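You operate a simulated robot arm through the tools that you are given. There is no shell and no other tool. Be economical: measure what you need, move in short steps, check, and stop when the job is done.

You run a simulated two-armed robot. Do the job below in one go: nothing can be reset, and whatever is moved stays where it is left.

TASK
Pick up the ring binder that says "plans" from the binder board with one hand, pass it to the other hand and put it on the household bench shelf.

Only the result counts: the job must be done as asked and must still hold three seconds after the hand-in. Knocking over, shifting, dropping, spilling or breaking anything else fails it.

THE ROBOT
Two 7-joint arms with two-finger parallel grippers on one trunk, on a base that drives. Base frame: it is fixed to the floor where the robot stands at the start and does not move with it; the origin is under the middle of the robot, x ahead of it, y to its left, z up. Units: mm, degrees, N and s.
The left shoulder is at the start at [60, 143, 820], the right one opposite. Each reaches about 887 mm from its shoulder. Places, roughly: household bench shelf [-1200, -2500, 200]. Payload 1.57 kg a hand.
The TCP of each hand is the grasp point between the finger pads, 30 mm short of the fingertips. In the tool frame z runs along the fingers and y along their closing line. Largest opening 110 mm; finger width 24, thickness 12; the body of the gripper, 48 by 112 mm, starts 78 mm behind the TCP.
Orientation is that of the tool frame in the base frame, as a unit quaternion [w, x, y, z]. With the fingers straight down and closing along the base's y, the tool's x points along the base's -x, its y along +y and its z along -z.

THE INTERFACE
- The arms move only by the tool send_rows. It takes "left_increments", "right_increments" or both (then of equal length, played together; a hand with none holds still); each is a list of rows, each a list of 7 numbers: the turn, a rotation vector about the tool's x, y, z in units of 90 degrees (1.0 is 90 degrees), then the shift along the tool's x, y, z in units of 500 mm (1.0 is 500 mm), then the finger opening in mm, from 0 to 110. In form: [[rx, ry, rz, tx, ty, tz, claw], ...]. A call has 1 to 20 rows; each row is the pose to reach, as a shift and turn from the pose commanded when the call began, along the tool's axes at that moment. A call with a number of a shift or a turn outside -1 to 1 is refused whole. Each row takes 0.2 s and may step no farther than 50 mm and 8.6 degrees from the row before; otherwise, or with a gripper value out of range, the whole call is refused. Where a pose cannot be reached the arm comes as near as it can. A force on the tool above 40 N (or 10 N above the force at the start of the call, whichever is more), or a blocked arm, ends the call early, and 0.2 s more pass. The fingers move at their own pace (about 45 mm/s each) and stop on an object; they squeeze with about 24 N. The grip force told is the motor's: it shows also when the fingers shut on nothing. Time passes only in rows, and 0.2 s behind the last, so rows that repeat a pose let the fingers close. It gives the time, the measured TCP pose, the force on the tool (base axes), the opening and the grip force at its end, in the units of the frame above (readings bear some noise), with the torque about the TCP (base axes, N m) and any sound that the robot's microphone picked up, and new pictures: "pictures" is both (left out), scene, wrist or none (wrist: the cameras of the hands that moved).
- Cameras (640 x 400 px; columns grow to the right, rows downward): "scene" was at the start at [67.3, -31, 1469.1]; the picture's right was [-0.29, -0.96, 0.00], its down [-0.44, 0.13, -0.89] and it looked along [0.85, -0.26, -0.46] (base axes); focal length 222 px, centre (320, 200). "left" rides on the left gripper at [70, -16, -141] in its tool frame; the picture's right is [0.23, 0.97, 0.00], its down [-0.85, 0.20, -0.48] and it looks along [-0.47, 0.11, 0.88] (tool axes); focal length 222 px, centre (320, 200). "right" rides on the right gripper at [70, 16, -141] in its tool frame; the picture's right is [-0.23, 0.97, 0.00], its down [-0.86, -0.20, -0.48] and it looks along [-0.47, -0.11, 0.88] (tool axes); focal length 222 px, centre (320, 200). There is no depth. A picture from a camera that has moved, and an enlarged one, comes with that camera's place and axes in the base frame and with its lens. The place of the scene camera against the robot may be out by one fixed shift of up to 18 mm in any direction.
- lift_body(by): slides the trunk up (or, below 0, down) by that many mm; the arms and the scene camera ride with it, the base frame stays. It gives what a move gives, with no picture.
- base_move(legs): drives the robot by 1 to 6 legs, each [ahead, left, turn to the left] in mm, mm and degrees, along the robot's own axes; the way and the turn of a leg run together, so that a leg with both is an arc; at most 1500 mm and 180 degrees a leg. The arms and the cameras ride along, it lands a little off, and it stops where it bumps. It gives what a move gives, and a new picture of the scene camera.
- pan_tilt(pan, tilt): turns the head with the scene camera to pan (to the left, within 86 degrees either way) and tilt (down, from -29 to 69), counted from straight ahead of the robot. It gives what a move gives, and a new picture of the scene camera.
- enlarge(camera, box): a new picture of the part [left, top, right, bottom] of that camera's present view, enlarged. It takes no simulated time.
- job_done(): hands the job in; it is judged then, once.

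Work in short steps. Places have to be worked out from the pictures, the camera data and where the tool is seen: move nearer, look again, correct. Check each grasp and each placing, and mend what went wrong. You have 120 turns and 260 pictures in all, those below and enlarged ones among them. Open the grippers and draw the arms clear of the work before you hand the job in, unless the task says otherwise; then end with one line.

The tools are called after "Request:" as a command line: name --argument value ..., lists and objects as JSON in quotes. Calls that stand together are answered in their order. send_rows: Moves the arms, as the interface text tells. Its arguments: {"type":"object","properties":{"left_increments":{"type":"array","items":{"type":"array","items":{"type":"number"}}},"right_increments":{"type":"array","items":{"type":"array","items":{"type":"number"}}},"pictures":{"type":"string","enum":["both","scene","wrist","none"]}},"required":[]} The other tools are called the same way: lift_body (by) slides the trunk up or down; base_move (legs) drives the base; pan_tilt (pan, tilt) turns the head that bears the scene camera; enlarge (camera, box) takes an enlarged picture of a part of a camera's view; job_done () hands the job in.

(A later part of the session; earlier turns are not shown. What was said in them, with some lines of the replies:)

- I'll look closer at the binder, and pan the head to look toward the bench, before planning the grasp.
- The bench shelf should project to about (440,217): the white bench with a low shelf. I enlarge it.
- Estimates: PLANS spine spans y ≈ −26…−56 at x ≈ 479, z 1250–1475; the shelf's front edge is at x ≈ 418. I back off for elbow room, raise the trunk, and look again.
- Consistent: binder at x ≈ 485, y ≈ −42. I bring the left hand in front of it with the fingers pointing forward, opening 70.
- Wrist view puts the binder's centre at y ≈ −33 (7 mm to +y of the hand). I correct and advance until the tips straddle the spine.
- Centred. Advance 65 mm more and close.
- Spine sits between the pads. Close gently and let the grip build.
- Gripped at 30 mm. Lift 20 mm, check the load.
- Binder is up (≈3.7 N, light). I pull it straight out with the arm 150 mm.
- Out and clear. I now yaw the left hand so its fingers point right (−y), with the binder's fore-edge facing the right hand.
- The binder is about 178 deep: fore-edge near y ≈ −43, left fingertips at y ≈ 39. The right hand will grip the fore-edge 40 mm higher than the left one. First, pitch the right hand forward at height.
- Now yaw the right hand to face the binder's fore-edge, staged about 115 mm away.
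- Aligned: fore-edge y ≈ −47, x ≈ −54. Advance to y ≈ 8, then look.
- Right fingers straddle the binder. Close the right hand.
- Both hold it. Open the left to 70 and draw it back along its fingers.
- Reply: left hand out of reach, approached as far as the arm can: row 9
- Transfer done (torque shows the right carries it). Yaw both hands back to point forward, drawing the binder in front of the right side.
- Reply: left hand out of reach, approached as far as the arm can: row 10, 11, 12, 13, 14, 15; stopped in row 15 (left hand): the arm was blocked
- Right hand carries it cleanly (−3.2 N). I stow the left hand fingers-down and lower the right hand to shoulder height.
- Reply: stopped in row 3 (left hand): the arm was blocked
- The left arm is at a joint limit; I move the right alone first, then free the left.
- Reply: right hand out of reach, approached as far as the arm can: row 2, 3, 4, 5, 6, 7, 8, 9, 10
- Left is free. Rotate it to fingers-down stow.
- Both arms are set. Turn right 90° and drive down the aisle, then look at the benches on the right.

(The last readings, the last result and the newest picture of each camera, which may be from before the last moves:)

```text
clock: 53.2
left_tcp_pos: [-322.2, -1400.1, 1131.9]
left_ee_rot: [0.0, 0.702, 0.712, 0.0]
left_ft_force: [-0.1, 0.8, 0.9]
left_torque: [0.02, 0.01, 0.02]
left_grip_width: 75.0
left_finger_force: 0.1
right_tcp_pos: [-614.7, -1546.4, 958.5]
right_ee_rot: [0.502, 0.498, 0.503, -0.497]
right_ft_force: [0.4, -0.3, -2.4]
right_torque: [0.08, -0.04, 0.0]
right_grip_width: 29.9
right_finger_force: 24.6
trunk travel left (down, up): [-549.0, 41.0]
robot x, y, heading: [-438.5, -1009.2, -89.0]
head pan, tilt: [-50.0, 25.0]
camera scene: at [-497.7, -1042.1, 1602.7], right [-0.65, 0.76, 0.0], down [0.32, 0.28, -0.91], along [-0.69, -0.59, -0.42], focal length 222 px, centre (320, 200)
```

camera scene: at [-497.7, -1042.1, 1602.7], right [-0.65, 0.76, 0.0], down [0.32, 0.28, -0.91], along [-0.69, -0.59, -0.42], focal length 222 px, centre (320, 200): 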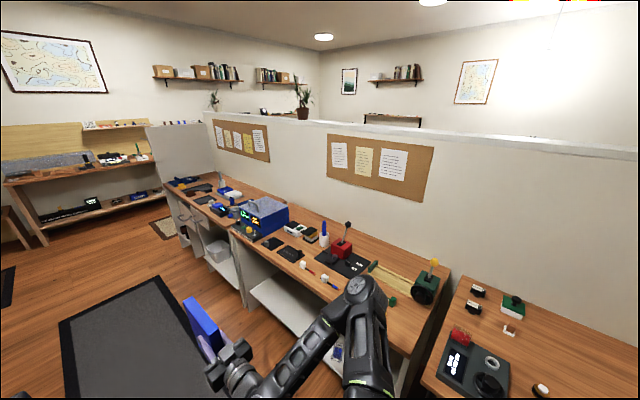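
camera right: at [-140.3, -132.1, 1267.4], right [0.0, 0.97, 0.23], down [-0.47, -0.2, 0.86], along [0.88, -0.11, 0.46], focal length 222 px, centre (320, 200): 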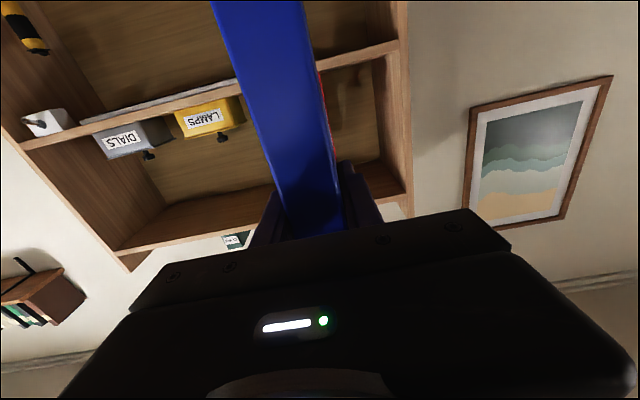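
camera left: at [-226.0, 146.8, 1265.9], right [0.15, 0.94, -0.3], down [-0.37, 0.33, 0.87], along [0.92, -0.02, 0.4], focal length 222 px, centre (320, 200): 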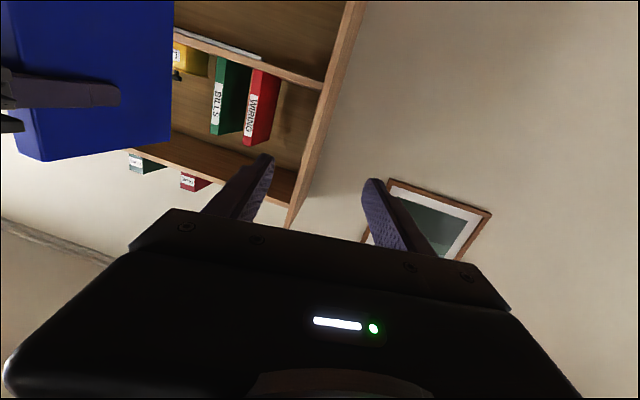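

I need to identify the shelf near y ≈ −2500. Drive on 900 mm and look right, downwards.

Request:
base_move --legs '[[900, 0, -1]]'

Request:
pan_tilt --pan -60 --tilt 35

```text
clock: 57.9
left_tcp_pos: [-317.3, -2295.6, 1132.2]
left_ee_rot: [0.0, 0.705, 0.709, 0.001]
left_ft_force: [-0.1, -0.1, 0.2]
left_torque: [0.01, 0.0, -0.04]
left_grip_width: 74.7
left_finger_force: 0.1
right_tcp_pos: [-609.2, -2438.9, 959.1]
right_ee_rot: [0.5, 0.5, 0.502, -0.498]
right_ft_force: [0.2, -0.1, -4.0]
right_torque: [0.16, 0.01, 0.0]
right_grip_width: 29.9
right_finger_force: 23.7
trunk travel left (down, up): [-549.0, 41.0]
robot x, y, heading: [-430.6, -1897.2, -89.5]
head pan, tilt: [-50.0, 25.0]
camera scene: at [-488.9, -1935.6, 1602.7], right [-0.65, 0.76, 0.0], down [0.32, 0.27, -0.91], along [-0.69, -0.59, -0.42], focal length 222 px, centre (320, 200)
```

scene: 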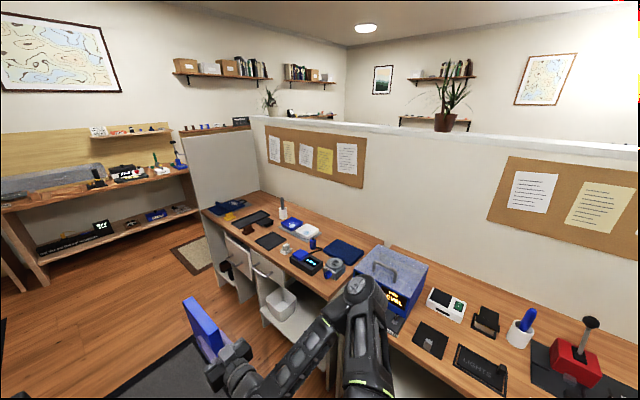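

```text
clock: 58.7
left_tcp_pos: [-316.2, -2294.9, 1131.5]
left_ee_rot: [0.001, 0.705, 0.709, 0.001]
left_ft_force: [-0.5, 0.1, 1.0]
left_torque: [0.0, 0.02, -0.02]
left_grip_width: 74.9
left_finger_force: 0.0
right_tcp_pos: [-609.6, -2437.6, 958.3]
right_ee_rot: [0.501, 0.5, 0.502, -0.498]
right_ft_force: [-0.2, 0.1, -2.8]
right_torque: [0.15, 0.0, -0.03]
right_grip_width: 29.7
right_finger_force: 23.8
trunk travel left (down, up): [-549.0, 41.0]
robot x, y, heading: [-426.9, -1901.8, -89.6]
head pan, tilt: [-60.0, 35.0]
camera scene: at [-494.7, -1920.0, 1587.0], right [-0.51, 0.86, 0.0], down [0.49, 0.29, -0.82], along [-0.71, -0.41, -0.57], focal length 222 px, centre (320, 200)
```

scene: 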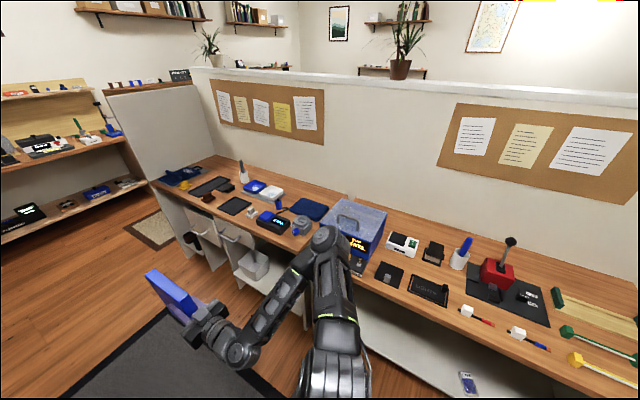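

Request:
enlarge --camera "scene" --box '[140, 170, 400, 330]'

Request:
enlarge --camera "scene" --box '[0, 50, 200, 250]'

```text
2.46 times, centred on (270, 250) of scene
camera zoom: at [-494.7, -1920.0, 1587.0], right [-0.51, 0.86, 0.0], down [0.49, 0.29, -0.82], along [-0.71, -0.41, -0.57], focal length 547 px, centre (443, 77)
```

zoom: 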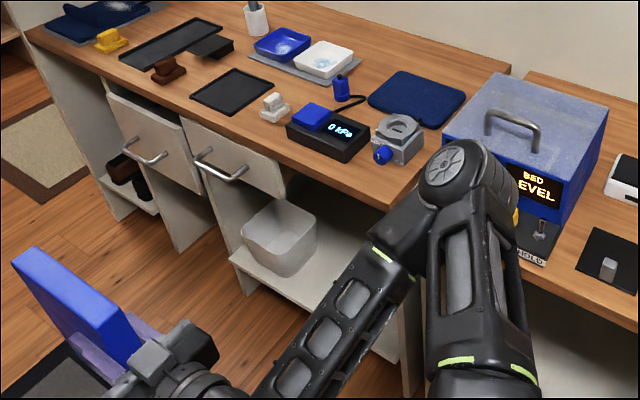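

```text
2.00 times, centred on (100, 150) of scene
camera zoom: at [-494.7, -1920.0, 1587.0], right [-0.51, 0.86, 0.0], down [0.49, 0.29, -0.82], along [-0.71, -0.41, -0.57], focal length 444 px, centre (760, 300)
```

zoom: 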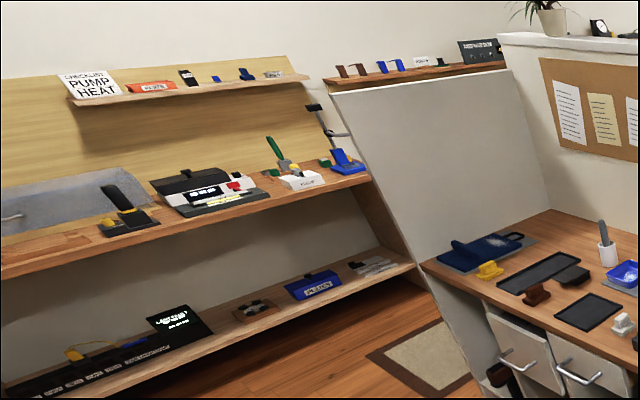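

The basket shelf of the far bench fits (−1200, −2500, 200): front edge x ≈ −1050, y −2377…−2926, free between y ≈ −2400 and −2650. I move over to the aisle's far side, level with it, and turn to face it.

Request:
base_move --legs '[[400, 90, 0], [390, 90, 0], [0, 0, -90]]'

Request:
pan_tilt --pan 0 --tilt 30

```text
clock: 67.1
left_tcp_pos: [-636.9, -2808.0, 1132.2]
left_ee_rot: [0.0, 1.0, 0.006, 0.0]
left_ft_force: [0.8, 0.6, 0.4]
left_torque: [0.02, 0.02, -0.02]
left_grip_width: 75.1
left_finger_force: 0.0
right_tcp_pos: [-783.6, -2516.8, 960.6]
right_ee_rot: [0.005, 0.708, 0.004, -0.706]
right_ft_force: [0.0, -0.7, -3.2]
right_torque: [0.01, -0.12, 0.02]
right_grip_width: 29.9
right_finger_force: 23.3
trunk travel left (down, up): [-549.0, 41.0]
robot x, y, heading: [-247.4, -2694.4, -179.1]
head pan, tilt: [-60.0, 35.0]
camera scene: at [-249.5, -2623.0, 1587.0], right [0.86, 0.51, 0.0], down [0.29, -0.49, -0.82], along [-0.42, 0.7, -0.57], focal length 222 px, centre (320, 200)
```

scene: 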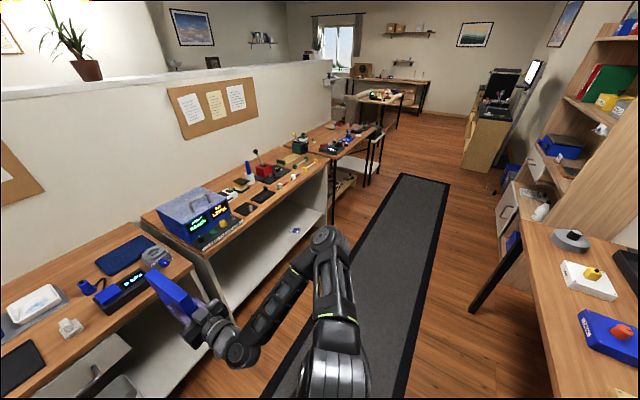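

```text
clock: 68.4
left_tcp_pos: [-637.8, -2808.5, 1132.5]
left_ee_rot: [0.001, 1.0, 0.005, 0.0]
left_ft_force: [0.2, -0.7, 0.5]
left_torque: [-0.04, 0.02, 0.0]
left_grip_width: 75.0
left_finger_force: 0.0
right_tcp_pos: [-782.8, -2516.6, 958.7]
right_ee_rot: [0.005, 0.708, 0.005, -0.706]
right_ft_force: [-0.3, 0.3, -3.5]
right_torque: [-0.02, -0.17, -0.02]
right_grip_width: 29.9
right_finger_force: 24.4
trunk travel left (down, up): [-549.0, 41.0]
robot x, y, heading: [-243.3, -2697.5, -179.4]
head pan, tilt: [0.0, 30.0]
camera scene: at [-295.0, -2699.8, 1594.7], right [-0.01, 1.0, 0.0], down [0.5, 0.01, -0.87], along [-0.87, -0.01, -0.5], focal length 222 px, centre (320, 200)
```

scene: 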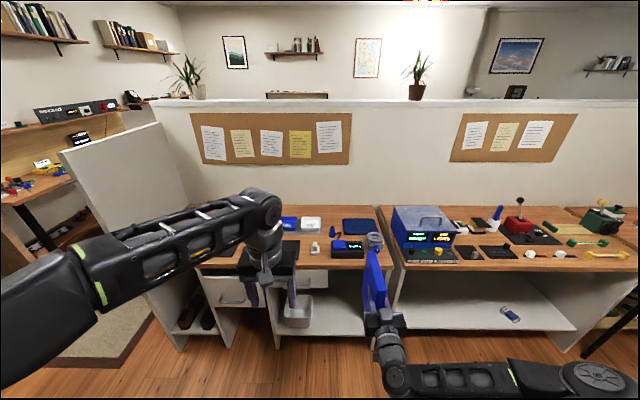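

Facing the bench. Lower the trunk fully for a look into the shelf at low level.

Request:
lift_body --by -520

Request:
pan_tilt --pan 0 --tilt 35

```text
refused: -520 is not a number from -400 to 400
```

```text
clock: 69.1
left_tcp_pos: [-638.1, -2808.5, 1132.0]
left_ee_rot: [0.0, 1.0, 0.006, 0.0]
left_ft_force: [0.3, -0.7, -0.8]
left_torque: [0.01, 0.0, -0.02]
left_grip_width: 75.0
left_finger_force: 0.0
right_tcp_pos: [-782.4, -2516.3, 959.5]
right_ee_rot: [0.004, 0.708, 0.004, -0.706]
right_ft_force: [0.7, -0.2, -3.4]
right_torque: [0.01, -0.17, 0.0]
right_grip_width: 29.8
right_finger_force: 24.4
trunk travel left (down, up): [-549.0, 41.0]
robot x, y, heading: [-244.0, -2694.2, -179.5]
head pan, tilt: [0.0, 35.0]
camera scene: at [-292.6, -2699.9, 1587.0], right [-0.01, 1.0, 0.0], down [0.57, 0.01, -0.82], along [-0.82, -0.01, -0.57], focal length 222 px, centre (320, 200)
```

scene: 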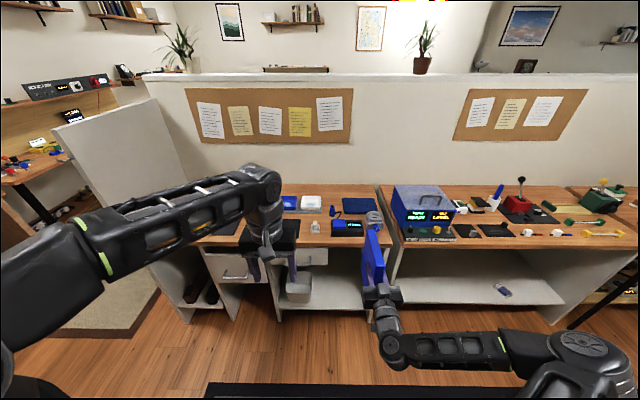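

Request:
lift_body --by -400

Request:
pan_tilt --pan 0 --tilt 30

```text
clock: 72.9
left_tcp_pos: [-636.8, -2810.0, 732.7]
left_ee_rot: [0.0, 1.0, 0.004, 0.0]
left_ft_force: [0.0, -0.4, 0.2]
left_torque: [0.04, 0.05, -0.03]
left_grip_width: 75.2
left_finger_force: 0.1
right_tcp_pos: [-782.6, -2517.1, 558.9]
right_ee_rot: [0.004, 0.708, 0.004, -0.706]
right_ft_force: [-0.5, 0.4, -3.7]
right_torque: [-0.01, -0.15, -0.01]
right_grip_width: 30.0
right_finger_force: 24.5
trunk travel left (down, up): [-149.0, 441.0]
robot x, y, heading: [-244.0, -2693.2, -179.4]
head pan, tilt: [0.0, 35.0]
```

```text
clock: 73.6
left_tcp_pos: [-638.3, -2810.3, 733.3]
left_ee_rot: [-0.001, 1.0, 0.005, 0.0]
left_ft_force: [-0.5, 0.3, 0.2]
left_torque: [0.01, 0.01, -0.02]
left_grip_width: 75.0
left_finger_force: 0.1
right_tcp_pos: [-782.8, -2516.8, 558.7]
right_ee_rot: [0.004, 0.708, 0.004, -0.706]
right_ft_force: [0.3, -0.6, -3.6]
right_torque: [-0.02, -0.1, 0.0]
right_grip_width: 29.9
right_finger_force: 24.0
trunk travel left (down, up): [-149.0, 441.0]
robot x, y, heading: [-240.8, -2693.4, -179.8]
head pan, tilt: [0.0, 30.0]
camera scene: at [-294.8, -2700.0, 1194.7], right [-0.01, 1.0, 0.0], down [0.5, 0.01, -0.87], along [-0.87, -0.01, -0.5], focal length 222 px, centre (320, 200)
```

scene: 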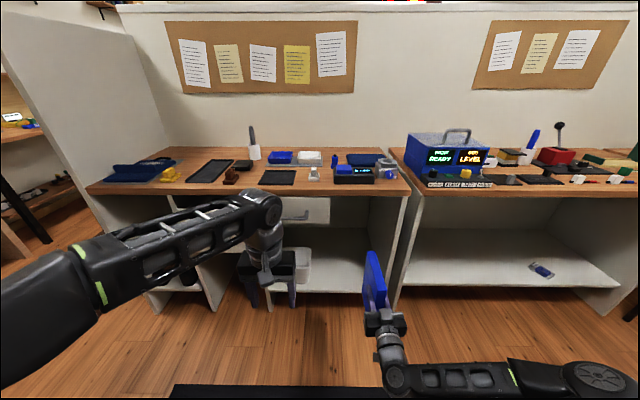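

Shelf front edge ≈ x −1064, inner right panel ≈ y −2360, binder at y −2517: free spot. Lower 120 more, drive 200 ahead, then inspect.

Request:
lift_body --by -120

Request:
base_move --legs '[[100, 0, 0]]'

Request:
enlarge --camera "right" --box '[0, 0, 640, 400]'

```text
clock: 75.1
left_tcp_pos: [-638.0, -2808.4, 612.7]
left_ee_rot: [0.001, 1.0, 0.006, 0.0]
left_ft_force: [-0.1, -0.5, -0.6]
left_torque: [0.01, 0.01, 0.01]
left_grip_width: 75.0
left_finger_force: 0.2
right_tcp_pos: [-783.4, -2517.0, 439.8]
right_ee_rot: [0.004, 0.709, 0.004, -0.705]
right_ft_force: [-0.4, 0.3, -3.3]
right_torque: [0.02, -0.15, -0.01]
right_grip_width: 29.9
right_finger_force: 24.1
trunk travel left (down, up): [-29.0, 561.0]
robot x, y, heading: [-244.9, -2697.3, -179.4]
head pan, tilt: [0.0, 30.0]
```

```text
clock: 76.2
left_tcp_pos: [-737.3, -2809.1, 611.0]
left_ee_rot: [0.0, 1.0, 0.006, 0.0]
left_ft_force: [-0.6, 1.3, 0.6]
left_torque: [-0.01, 0.0, 0.0]
left_grip_width: 75.1
left_finger_force: 0.1
right_tcp_pos: [-883.8, -2517.8, 439.6]
right_ee_rot: [0.004, 0.708, 0.004, -0.707]
right_ft_force: [-0.4, -0.9, -3.9]
right_torque: [0.02, -0.13, -0.03]
right_grip_width: 29.8
right_finger_force: 23.6
trunk travel left (down, up): [-29.0, 561.0]
robot x, y, heading: [-341.1, -2695.4, -179.2]
head pan, tilt: [0.0, 30.0]
camera scene: at [-394.7, -2701.3, 1074.8], right [-0.01, 1.0, 0.0], down [0.5, 0.01, -0.87], along [-0.87, -0.01, -0.5], focal length 222 px, centre (320, 200)
```

scene: 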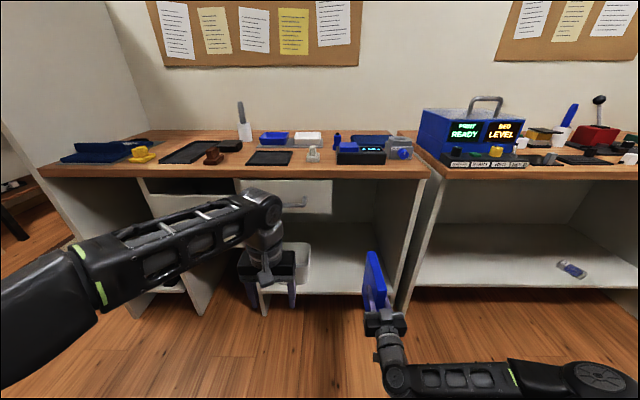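

```text
1.00 times, centred on (320, 200) of right
camera zoom: at [-740.8, -2532.2, 370.2], right [0.01, -0.97, 0.23], down [0.47, 0.21, 0.86], along [-0.88, 0.1, 0.46], focal length 222 px, centre (320, 200)
```

zoom: 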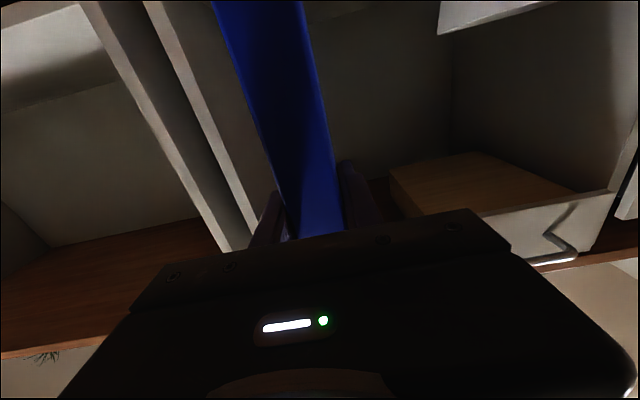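

Request:
enlarge --camera "scene" --box '[240, 200, 440, 340]'

```text
2.86 times, centred on (340, 270) of scene
camera zoom: at [-394.7, -2701.3, 1074.8], right [-0.01, 1.0, 0.0], down [0.5, 0.01, -0.87], along [-0.87, -0.01, -0.5], focal length 635 px, centre (263, 0)
```

zoom: 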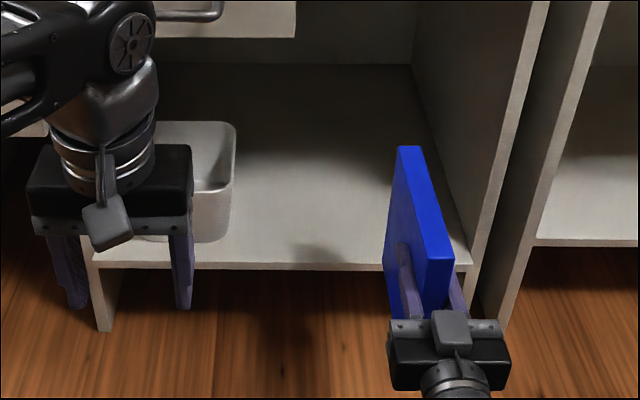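

Clear view: empty shelf right of the basket, front edge x ≈ −1069. Drive 130 more so the binder enters above the shelf (bottom ≈ 288).

Request:
base_move --legs '[[130, 0, 0]]'

Request:
enlarge --camera "scene" --box '[260, 180, 460, 320]'

```text
clock: 77.5
left_tcp_pos: [-870.1, -2810.3, 612.4]
left_ee_rot: [0.0, 1.0, 0.004, 0.0]
left_ft_force: [0.6, 0.8, -0.6]
left_torque: [-0.01, 0.0, -0.01]
left_grip_width: 74.7
left_finger_force: 0.0
right_tcp_pos: [-1014.8, -2518.3, 439.4]
right_ee_rot: [0.003, 0.708, 0.003, -0.706]
right_ft_force: [0.2, 0.4, -3.5]
right_torque: [0.0, -0.11, 0.0]
right_grip_width: 29.9
right_finger_force: 23.6
trunk travel left (down, up): [-29.0, 561.0]
robot x, y, heading: [-476.0, -2695.8, -179.6]
head pan, tilt: [0.0, 30.0]
camera scene: at [-526.9, -2702.7, 1074.8], right [-0.01, 1.0, 0.0], down [0.5, 0.01, -0.87], along [-0.87, -0.01, -0.5], focal length 222 px, centre (320, 200)
```

scene: 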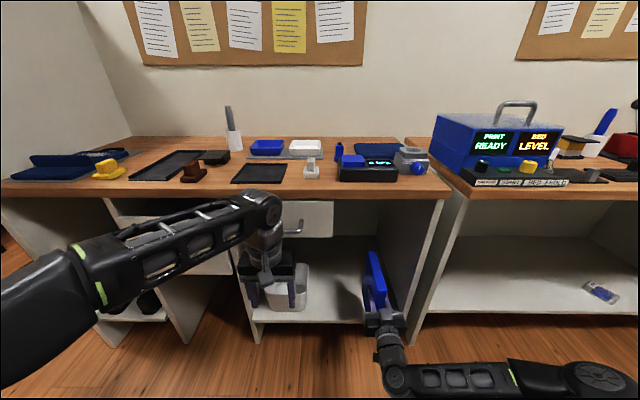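

```text
2.86 times, centred on (360, 250) of scene
camera zoom: at [-526.9, -2702.7, 1074.8], right [-0.01, 1.0, 0.0], down [0.5, 0.01, -0.87], along [-0.87, -0.01, -0.5], focal length 635 px, centre (206, 57)
```

zoom: 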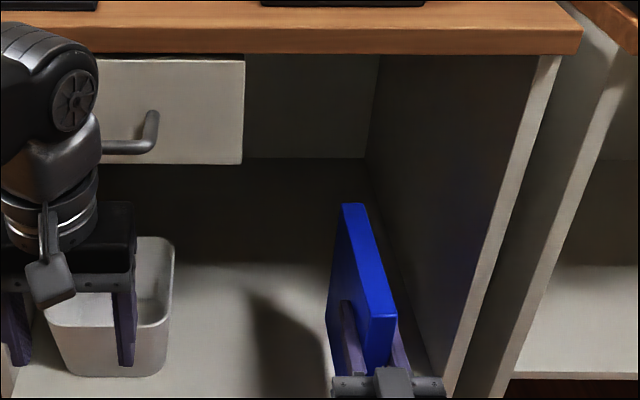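

Now extend the arm 150 mm into the shelf and lower 45 mm.

Request:
send_rows --right_increments '[[0, 0, 0, 0, 0, 0.05, 10], [0, 0, 0, 0, 0, 0.1, 10], [0, 0, 0, 0, 0, 0.15, 10], [0, 0, 0, 0.02, 0, 0.2, 10], [0, 0, 0, 0.04, 0, 0.25, 10], [0, 0, 0, 0.06, 0, 0.3, 10], [0, 0, 0, 0.09, 0, 0.3, 10], [0, 0, 0, 0.09, 0, 0.3, 10]]'

Request:
enlarge --camera "scene" --box '[260, 180, 460, 320]'

```text
clock: 79.3
left_tcp_pos: [-870.5, -2810.0, 612.8]
left_ee_rot: [0.0, 1.0, 0.004, 0.001]
left_ft_force: [0.7, 1.3, -0.1]
left_torque: [-0.01, 0.03, 0.0]
left_grip_width: 74.9
left_finger_force: 0.1
right_tcp_pos: [-1163.4, -2520.0, 392.5]
right_ee_rot: [0.004, 0.708, 0.003, -0.706]
right_ft_force: [0.5, -1.1, -3.1]
right_torque: [-0.03, -0.15, 0.01]
right_grip_width: 29.7
right_finger_force: 24.3
trunk travel left (down, up): [-29.0, 561.0]
robot x, y, heading: [-477.8, -2694.5, -179.5]
head pan, tilt: [0.0, 30.0]
camera scene: at [-527.1, -2702.7, 1074.8], right [-0.01, 1.0, 0.0], down [0.5, 0.01, -0.87], along [-0.87, -0.01, -0.5], focal length 222 px, centre (320, 200)
camera right: at [-1021.7, -2532.8, 324.4], right [0.01, -0.97, 0.23], down [0.47, 0.2, 0.86], along [-0.88, 0.1, 0.46], focal length 222 px, centre (320, 200)
```

scene: 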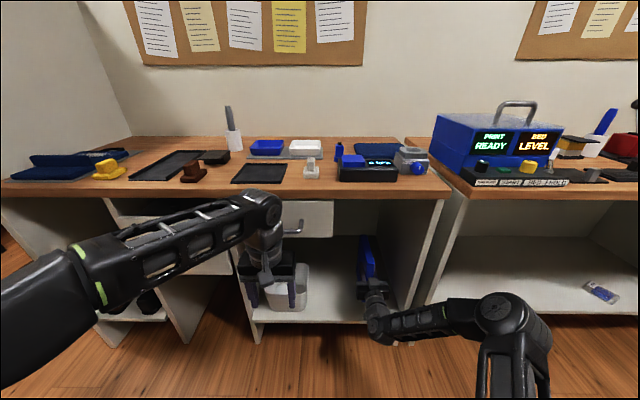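
right: 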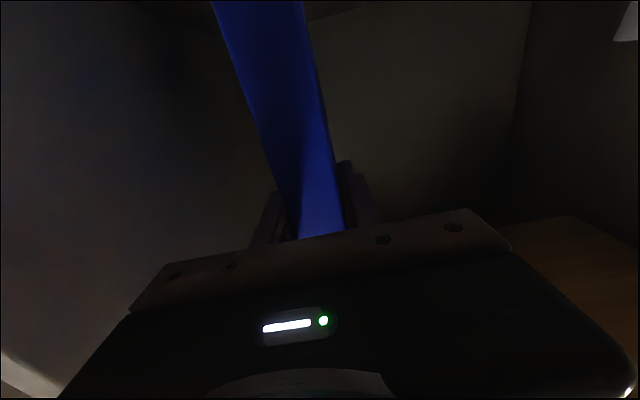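

```text
2.86 times, centred on (360, 250) of scene
camera zoom: at [-527.1, -2702.7, 1074.8], right [-0.01, 1.0, 0.0], down [0.5, 0.01, -0.87], along [-0.87, -0.01, -0.5], focal length 635 px, centre (206, 57)
```

zoom: 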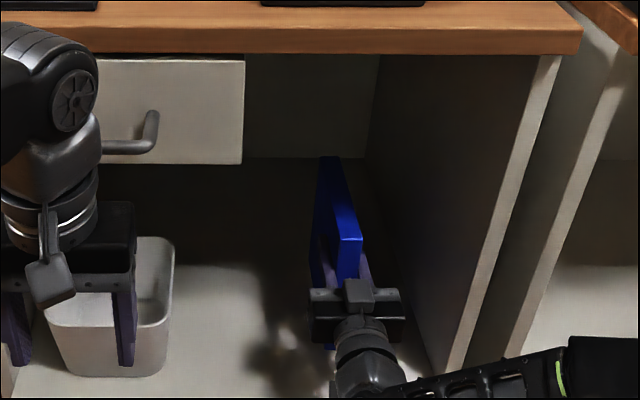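

Inside and clear. Lower 30 mm, then feel in small steps.

Request:
send_rows --right_increments '[[0, 0, 0, 0.02, 0, 0, 10], [0, 0, 0, 0.04, 0, 0, 10], [0, 0, 0, 0.05, 0, 0, 10], [0, 0, 0, 0.05, 0, 0, 10]]' --pictures "none"

Request:
send_rows --right_increments '[[0, 0, 0, 0.008, 0, 0, 10], [0, 0, 0, 0.008, 0, 0, 10]]' --pictures "none"

Request:
send_rows --right_increments '[[0, 0, 0, 0.008, 0, 0, 10], [0, 0, 0, 0.008, 0, 0, 10]]' --pictures "none"

```text
clock: 80.3
left_tcp_pos: [-870.7, -2810.0, 612.3]
left_ee_rot: [0.0, 1.0, 0.005, 0.0]
left_ft_force: [0.7, 0.3, 0.4]
left_torque: [0.0, -0.02, 0.01]
left_grip_width: 75.0
left_finger_force: 0.0
right_tcp_pos: [-1166.6, -2519.1, 369.9]
right_ee_rot: [0.003, 0.707, 0.003, -0.707]
right_ft_force: [-0.1, 0.2, 2.3]
right_torque: [0.04, 0.52, -0.05]
right_grip_width: 30.0
right_finger_force: 24.4
trunk travel left (down, up): [-29.0, 561.0]
robot x, y, heading: [-476.7, -2696.6, -179.5]
head pan, tilt: [0.0, 30.0]
```

```text
clock: 80.9
left_tcp_pos: [-869.4, -2810.8, 612.7]
left_ee_rot: [0.0, 1.0, 0.004, -0.001]
left_ft_force: [-0.6, 0.2, 0.0]
left_torque: [-0.03, -0.02, 0.0]
left_grip_width: 74.7
left_finger_force: 0.1
right_tcp_pos: [-1164.6, -2520.6, 369.3]
right_ee_rot: [-0.003, -0.705, -0.003, 0.71]
right_ft_force: [4.3, 2.6, 24.8]
right_torque: [0.15, -0.51, 0.09]
right_grip_width: 30.1
right_finger_force: 23.3
trunk travel left (down, up): [-29.0, 561.0]
robot x, y, heading: [-474.2, -2698.4, -179.5]
head pan, tilt: [0.0, 30.0]
```

```text
clock: 81.5
left_tcp_pos: [-869.8, -2810.9, 612.9]
left_ee_rot: [0.0, 1.0, 0.004, 0.0]
left_ft_force: [-1.0, 0.1, 0.5]
left_torque: [-0.01, 0.0, 0.0]
left_grip_width: 74.7
left_finger_force: 0.0
right_tcp_pos: [-1164.0, -2520.4, 363.4]
right_ee_rot: [-0.002, -0.706, -0.003, 0.708]
right_ft_force: [-2.0, 2.9, 25.4]
right_torque: [0.15, -0.19, 0.21]
right_grip_width: 30.0
right_finger_force: 24.0
trunk travel left (down, up): [-29.0, 561.0]
robot x, y, heading: [-474.5, -2700.5, -179.6]
head pan, tilt: [0.0, 30.0]
```

Contact with the shelf at about TCP z 367; the binder is pressed flat. Ease up 4 mm and view.

Request:
send_rows --right_increments '[[0, 0, 0, -0.006, 0, 0, 10], [0, 0, 0, -0.006, 0, 0, 10]]' --pictures "wrist"

Request:
enlarge --camera "scene" --box '[300, 200, 440, 310]'

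```text
clock: 82.1
left_tcp_pos: [-869.8, -2811.8, 611.9]
left_ee_rot: [0.0, 1.0, 0.004, -0.001]
left_ft_force: [-0.2, -0.3, -0.2]
left_torque: [0.03, 0.0, 0.0]
left_grip_width: 74.9
left_finger_force: 0.0
right_tcp_pos: [-1162.7, -2519.9, 363.0]
right_ee_rot: [0.004, 0.708, 0.004, -0.706]
right_ft_force: [-5.4, 1.2, 11.9]
right_torque: [0.11, 0.61, -0.13]
right_grip_width: 29.9
right_finger_force: 24.6
trunk travel left (down, up): [-29.0, 561.0]
robot x, y, heading: [-471.8, -2697.0, -179.6]
head pan, tilt: [0.0, 30.0]
camera right: at [-1022.0, -2534.4, 294.5], right [0.01, -0.97, 0.23], down [0.47, 0.2, 0.86], along [-0.88, 0.1, 0.46], focal length 222 px, centre (320, 200)
```

right: 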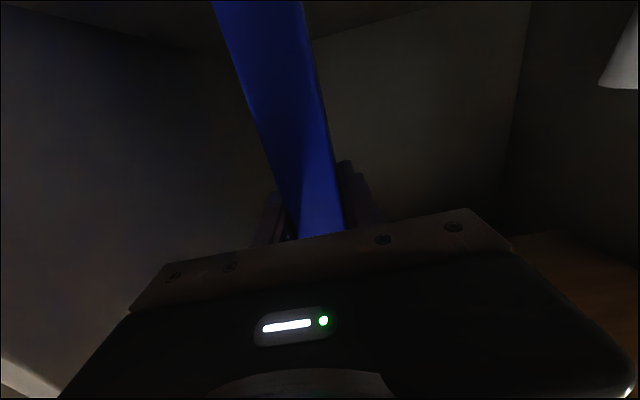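

```text
3.64 times, centred on (370, 255) of scene
camera zoom: at [-526.2, -2703.0, 1074.7], right [-0.01, 1.0, 0.0], down [0.5, 0.01, -0.87], along [-0.87, -0.01, -0.5], focal length 808 px, centre (138, 0)
```

zoom: 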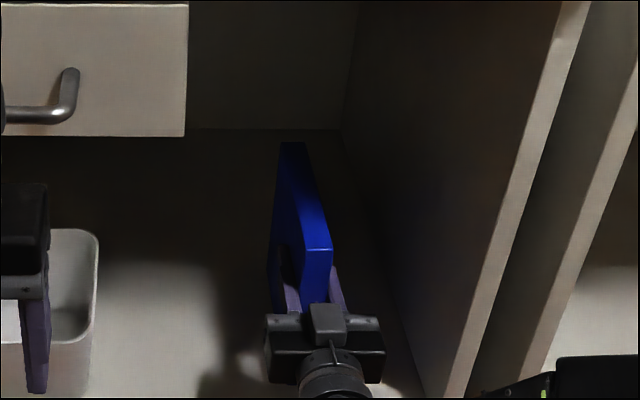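

The binder seems pitched a few degrees spine-down (rear top ≈ 14 mm lower). I pitch the hand up 4° while lowering slightly to set it flat.

Request:
send_rows --right_increments '[[0, -0.02, 0, 0.004, 0, 0, 10], [0, -0.045, 0, 0.008, 0, 0, 10], [0, -0.045, 0, 0.008, 0, 0, 10]]' --pictures "none"

Request:
enlarge --camera "scene" --box '[300, 200, 440, 310]'

```text
clock: 82.9
left_tcp_pos: [-869.4, -2809.3, 612.9]
left_ee_rot: [0.0, 1.0, 0.004, -0.001]
left_ft_force: [-0.3, -0.5, -0.2]
left_torque: [-0.02, 0.03, 0.01]
left_grip_width: 75.1
left_finger_force: 0.0
right_tcp_pos: [-1164.2, -2520.8, 360.2]
right_ee_rot: [-0.003, -0.682, -0.003, 0.731]
right_ft_force: [3.1, 2.2, 18.9]
right_torque: [0.13, -0.83, -0.21]
right_grip_width: 29.8
right_finger_force: 24.5
trunk travel left (down, up): [-29.0, 561.0]
robot x, y, heading: [-476.7, -2698.2, -179.5]
head pan, tilt: [0.0, 30.0]
```

```text
3.64 times, centred on (370, 255) of scene
camera zoom: at [-525.2, -2703.1, 1074.9], right [-0.01, 1.0, 0.0], down [0.5, 0.01, -0.87], along [-0.87, -0.01, -0.5], focal length 808 px, centre (138, 0)
```

zoom: 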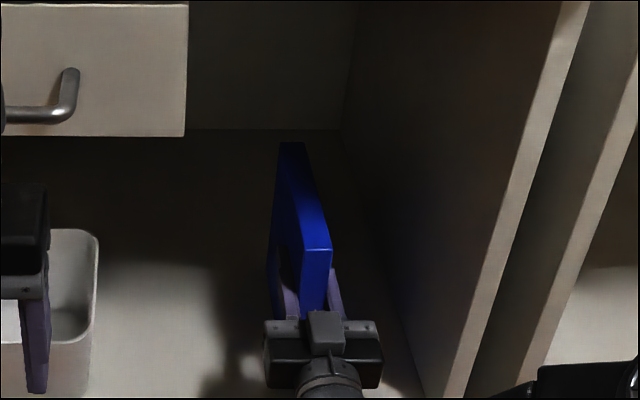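

The binder did not move, so it was already flat. Undo half of the pitch, ease pressure, then open the fingers.

Request:
send_rows --right_increments '[[0, 0.023, 0, -0.006, 0, 0, 10], [0, 0.023, 0, -0.008, 0, 0, 10], [0, 0.023, 0, -0.008, 0, 0, 10]]' --pictures "none"

Request:
send_rows --right_increments '[[0, 0, 0, 0, 0, 0, 34], [0, 0, 0, 0, 0, 0, 40], [0, 0, 0, 0, 0, 0, 50], [0, 0, 0, 0, 0, 0, 64], [0, 0, 0, 0, 0, 0, 70], [0, 0, 0, 0, 0, 0, 70]]' --pictures "wrist"

Request:
enlarge --camera "scene" --box '[300, 200, 440, 310]'

```text
clock: 83.7
left_tcp_pos: [-870.7, -2811.1, 611.4]
left_ee_rot: [-0.001, 1.0, 0.004, 0.0]
left_ft_force: [0.1, 0.3, -0.4]
left_torque: [0.03, -0.01, -0.01]
left_grip_width: 75.1
left_finger_force: 0.0
right_tcp_pos: [-1163.8, -2520.6, 362.5]
right_ee_rot: [-0.003, -0.698, -0.003, 0.717]
right_ft_force: [-0.3, -0.2, -3.0]
right_torque: [0.0, -0.13, 0.0]
right_grip_width: 30.1
right_finger_force: 23.8
trunk travel left (down, up): [-29.0, 561.0]
robot x, y, heading: [-472.7, -2695.3, -179.2]
head pan, tilt: [0.0, 30.0]
```

```text
clock: 85.1
left_tcp_pos: [-869.8, -2811.3, 611.9]
left_ee_rot: [0.0, 1.0, 0.004, 0.0]
left_ft_force: [0.2, 0.6, 0.1]
left_torque: [-0.01, 0.0, -0.01]
left_grip_width: 75.1
left_finger_force: 0.1
right_tcp_pos: [-1164.1, -2520.0, 364.6]
right_ee_rot: [-0.003, -0.696, -0.003, 0.718]
right_ft_force: [-0.2, 0.4, 0.6]
right_torque: [-0.02, 0.0, -0.02]
right_grip_width: 70.1
right_finger_force: 0.1
trunk travel left (down, up): [-29.0, 561.0]
robot x, y, heading: [-475.2, -2698.5, -179.4]
head pan, tilt: [0.0, 30.0]
camera right: at [-1024.7, -2534.8, 290.3], right [0.02, -0.97, 0.23], down [0.5, 0.2, 0.84], along [-0.86, 0.1, 0.49], focal length 222 px, centre (320, 200)
```

right: 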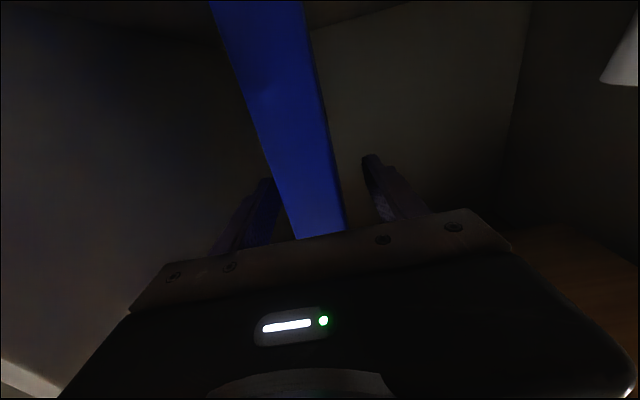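

```text
3.64 times, centred on (370, 255) of scene
camera zoom: at [-526.8, -2702.7, 1074.8], right [-0.01, 1.0, 0.0], down [0.5, 0.01, -0.87], along [-0.87, -0.01, -0.5], focal length 808 px, centre (138, 0)
```

zoom: 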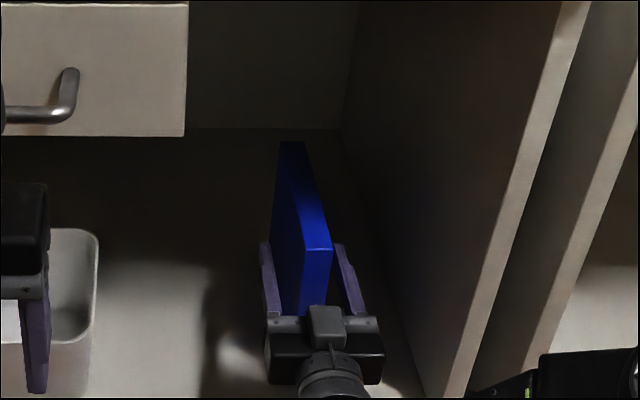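

It stands freely between open fingers. Withdraw the right hand straight back.

Request:
send_rows --right_increments '[[0, 0, 0, 0, 0, -0.03, 72], [0, 0, 0, 0, 0, -0.08, 72], [0, 0, 0, 0, 0, -0.13, 72], [0, 0, 0, 0, 0, -0.18, 72], [0, 0, 0, 0, 0, -0.23, 72], [0, 0, 0, 0, 0, -0.28, 72], [0, 0, 0, 0, 0, -0.3, 72]]' --pictures "wrist"

Request:
base_move --legs '[[-250, 0, 0]]'

Request:
enlarge --camera "scene" --box '[240, 180, 440, 320]'

```text
clock: 86.7
left_tcp_pos: [-869.5, -2811.0, 612.3]
left_ee_rot: [0.0, 1.0, 0.004, -0.001]
left_ft_force: [-0.3, 0.5, 0.6]
left_torque: [0.0, 0.0, 0.0]
left_grip_width: 75.2
left_finger_force: 0.1
right_tcp_pos: [-1013.5, -2517.3, 359.5]
right_ee_rot: [-0.002, -0.696, -0.002, 0.718]
right_ft_force: [0.8, -0.5, -0.1]
right_torque: [0.02, 0.04, -0.01]
right_grip_width: 71.9
right_finger_force: 0.0
trunk travel left (down, up): [-29.0, 561.0]
robot x, y, heading: [-476.8, -2697.3, -179.2]
head pan, tilt: [0.0, 30.0]
camera right: at [-874.1, -2532.4, 284.7], right [0.02, -0.97, 0.23], down [0.5, 0.2, 0.84], along [-0.86, 0.1, 0.49], focal length 222 px, centre (320, 200)
```

right: 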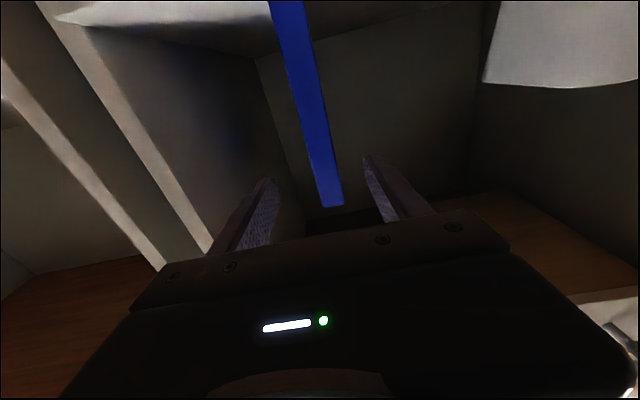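

```text
clock: 88.5
left_tcp_pos: [-623.0, -2807.4, 611.1]
left_ee_rot: [0.0, 1.0, 0.004, 0.0]
left_ft_force: [0.9, 0.6, -0.4]
left_torque: [-0.03, -0.02, 0.04]
left_grip_width: 75.2
left_finger_force: 0.1
right_tcp_pos: [-766.1, -2515.1, 357.9]
right_ee_rot: [-0.003, -0.696, -0.003, 0.718]
right_ft_force: [0.7, -0.6, 0.2]
right_torque: [-0.03, 0.01, -0.01]
right_grip_width: 72.3
right_finger_force: 0.0
trunk travel left (down, up): [-29.0, 561.0]
robot x, y, heading: [-229.8, -2697.2, -179.4]
head pan, tilt: [0.0, 30.0]
camera scene: at [-279.4, -2700.2, 1074.8], right [-0.01, 1.0, 0.0], down [0.5, 0.0, -0.87], along [-0.87, -0.01, -0.5], focal length 222 px, centre (320, 200)
```

scene: 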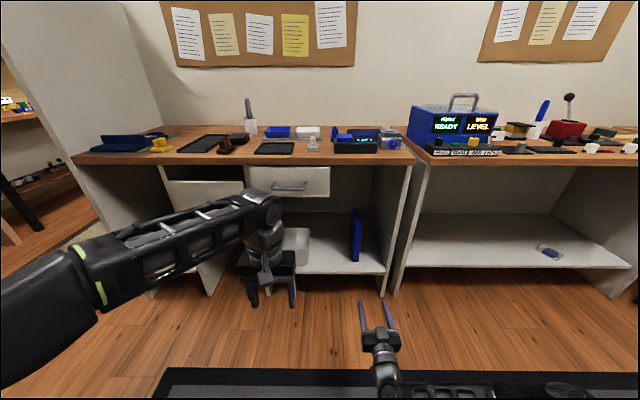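

```text
2.86 times, centred on (340, 250) of scene
camera zoom: at [-279.4, -2700.2, 1074.8], right [-0.01, 1.0, 0.0], down [0.5, 0.0, -0.87], along [-0.87, -0.01, -0.5], focal length 635 px, centre (263, 57)
```

zoom: 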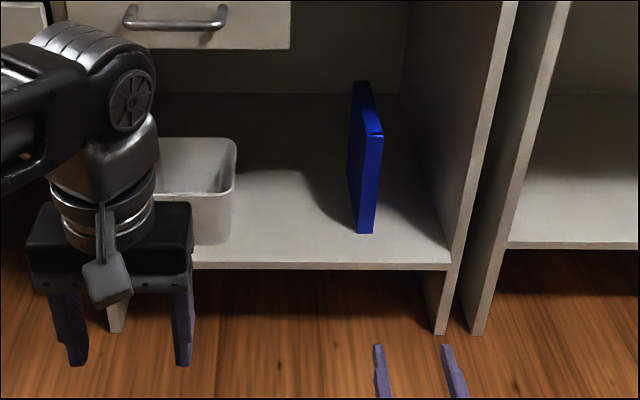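

The binder stands upright and fully on the shelf, both hands are open and well clear, and nothing else has moved. I hand it in.

Request:
job_done

```text
The job is handed in.
```

I took the "plans" binder off the board with the left hand, passed it to the right, and stood it upright on the household bench shelf. I took that to be the shelf with the basket, because it matches the given position; I saw no sign naming the bench. Both hands are open and clear, and nothing else was visibly disturbed.
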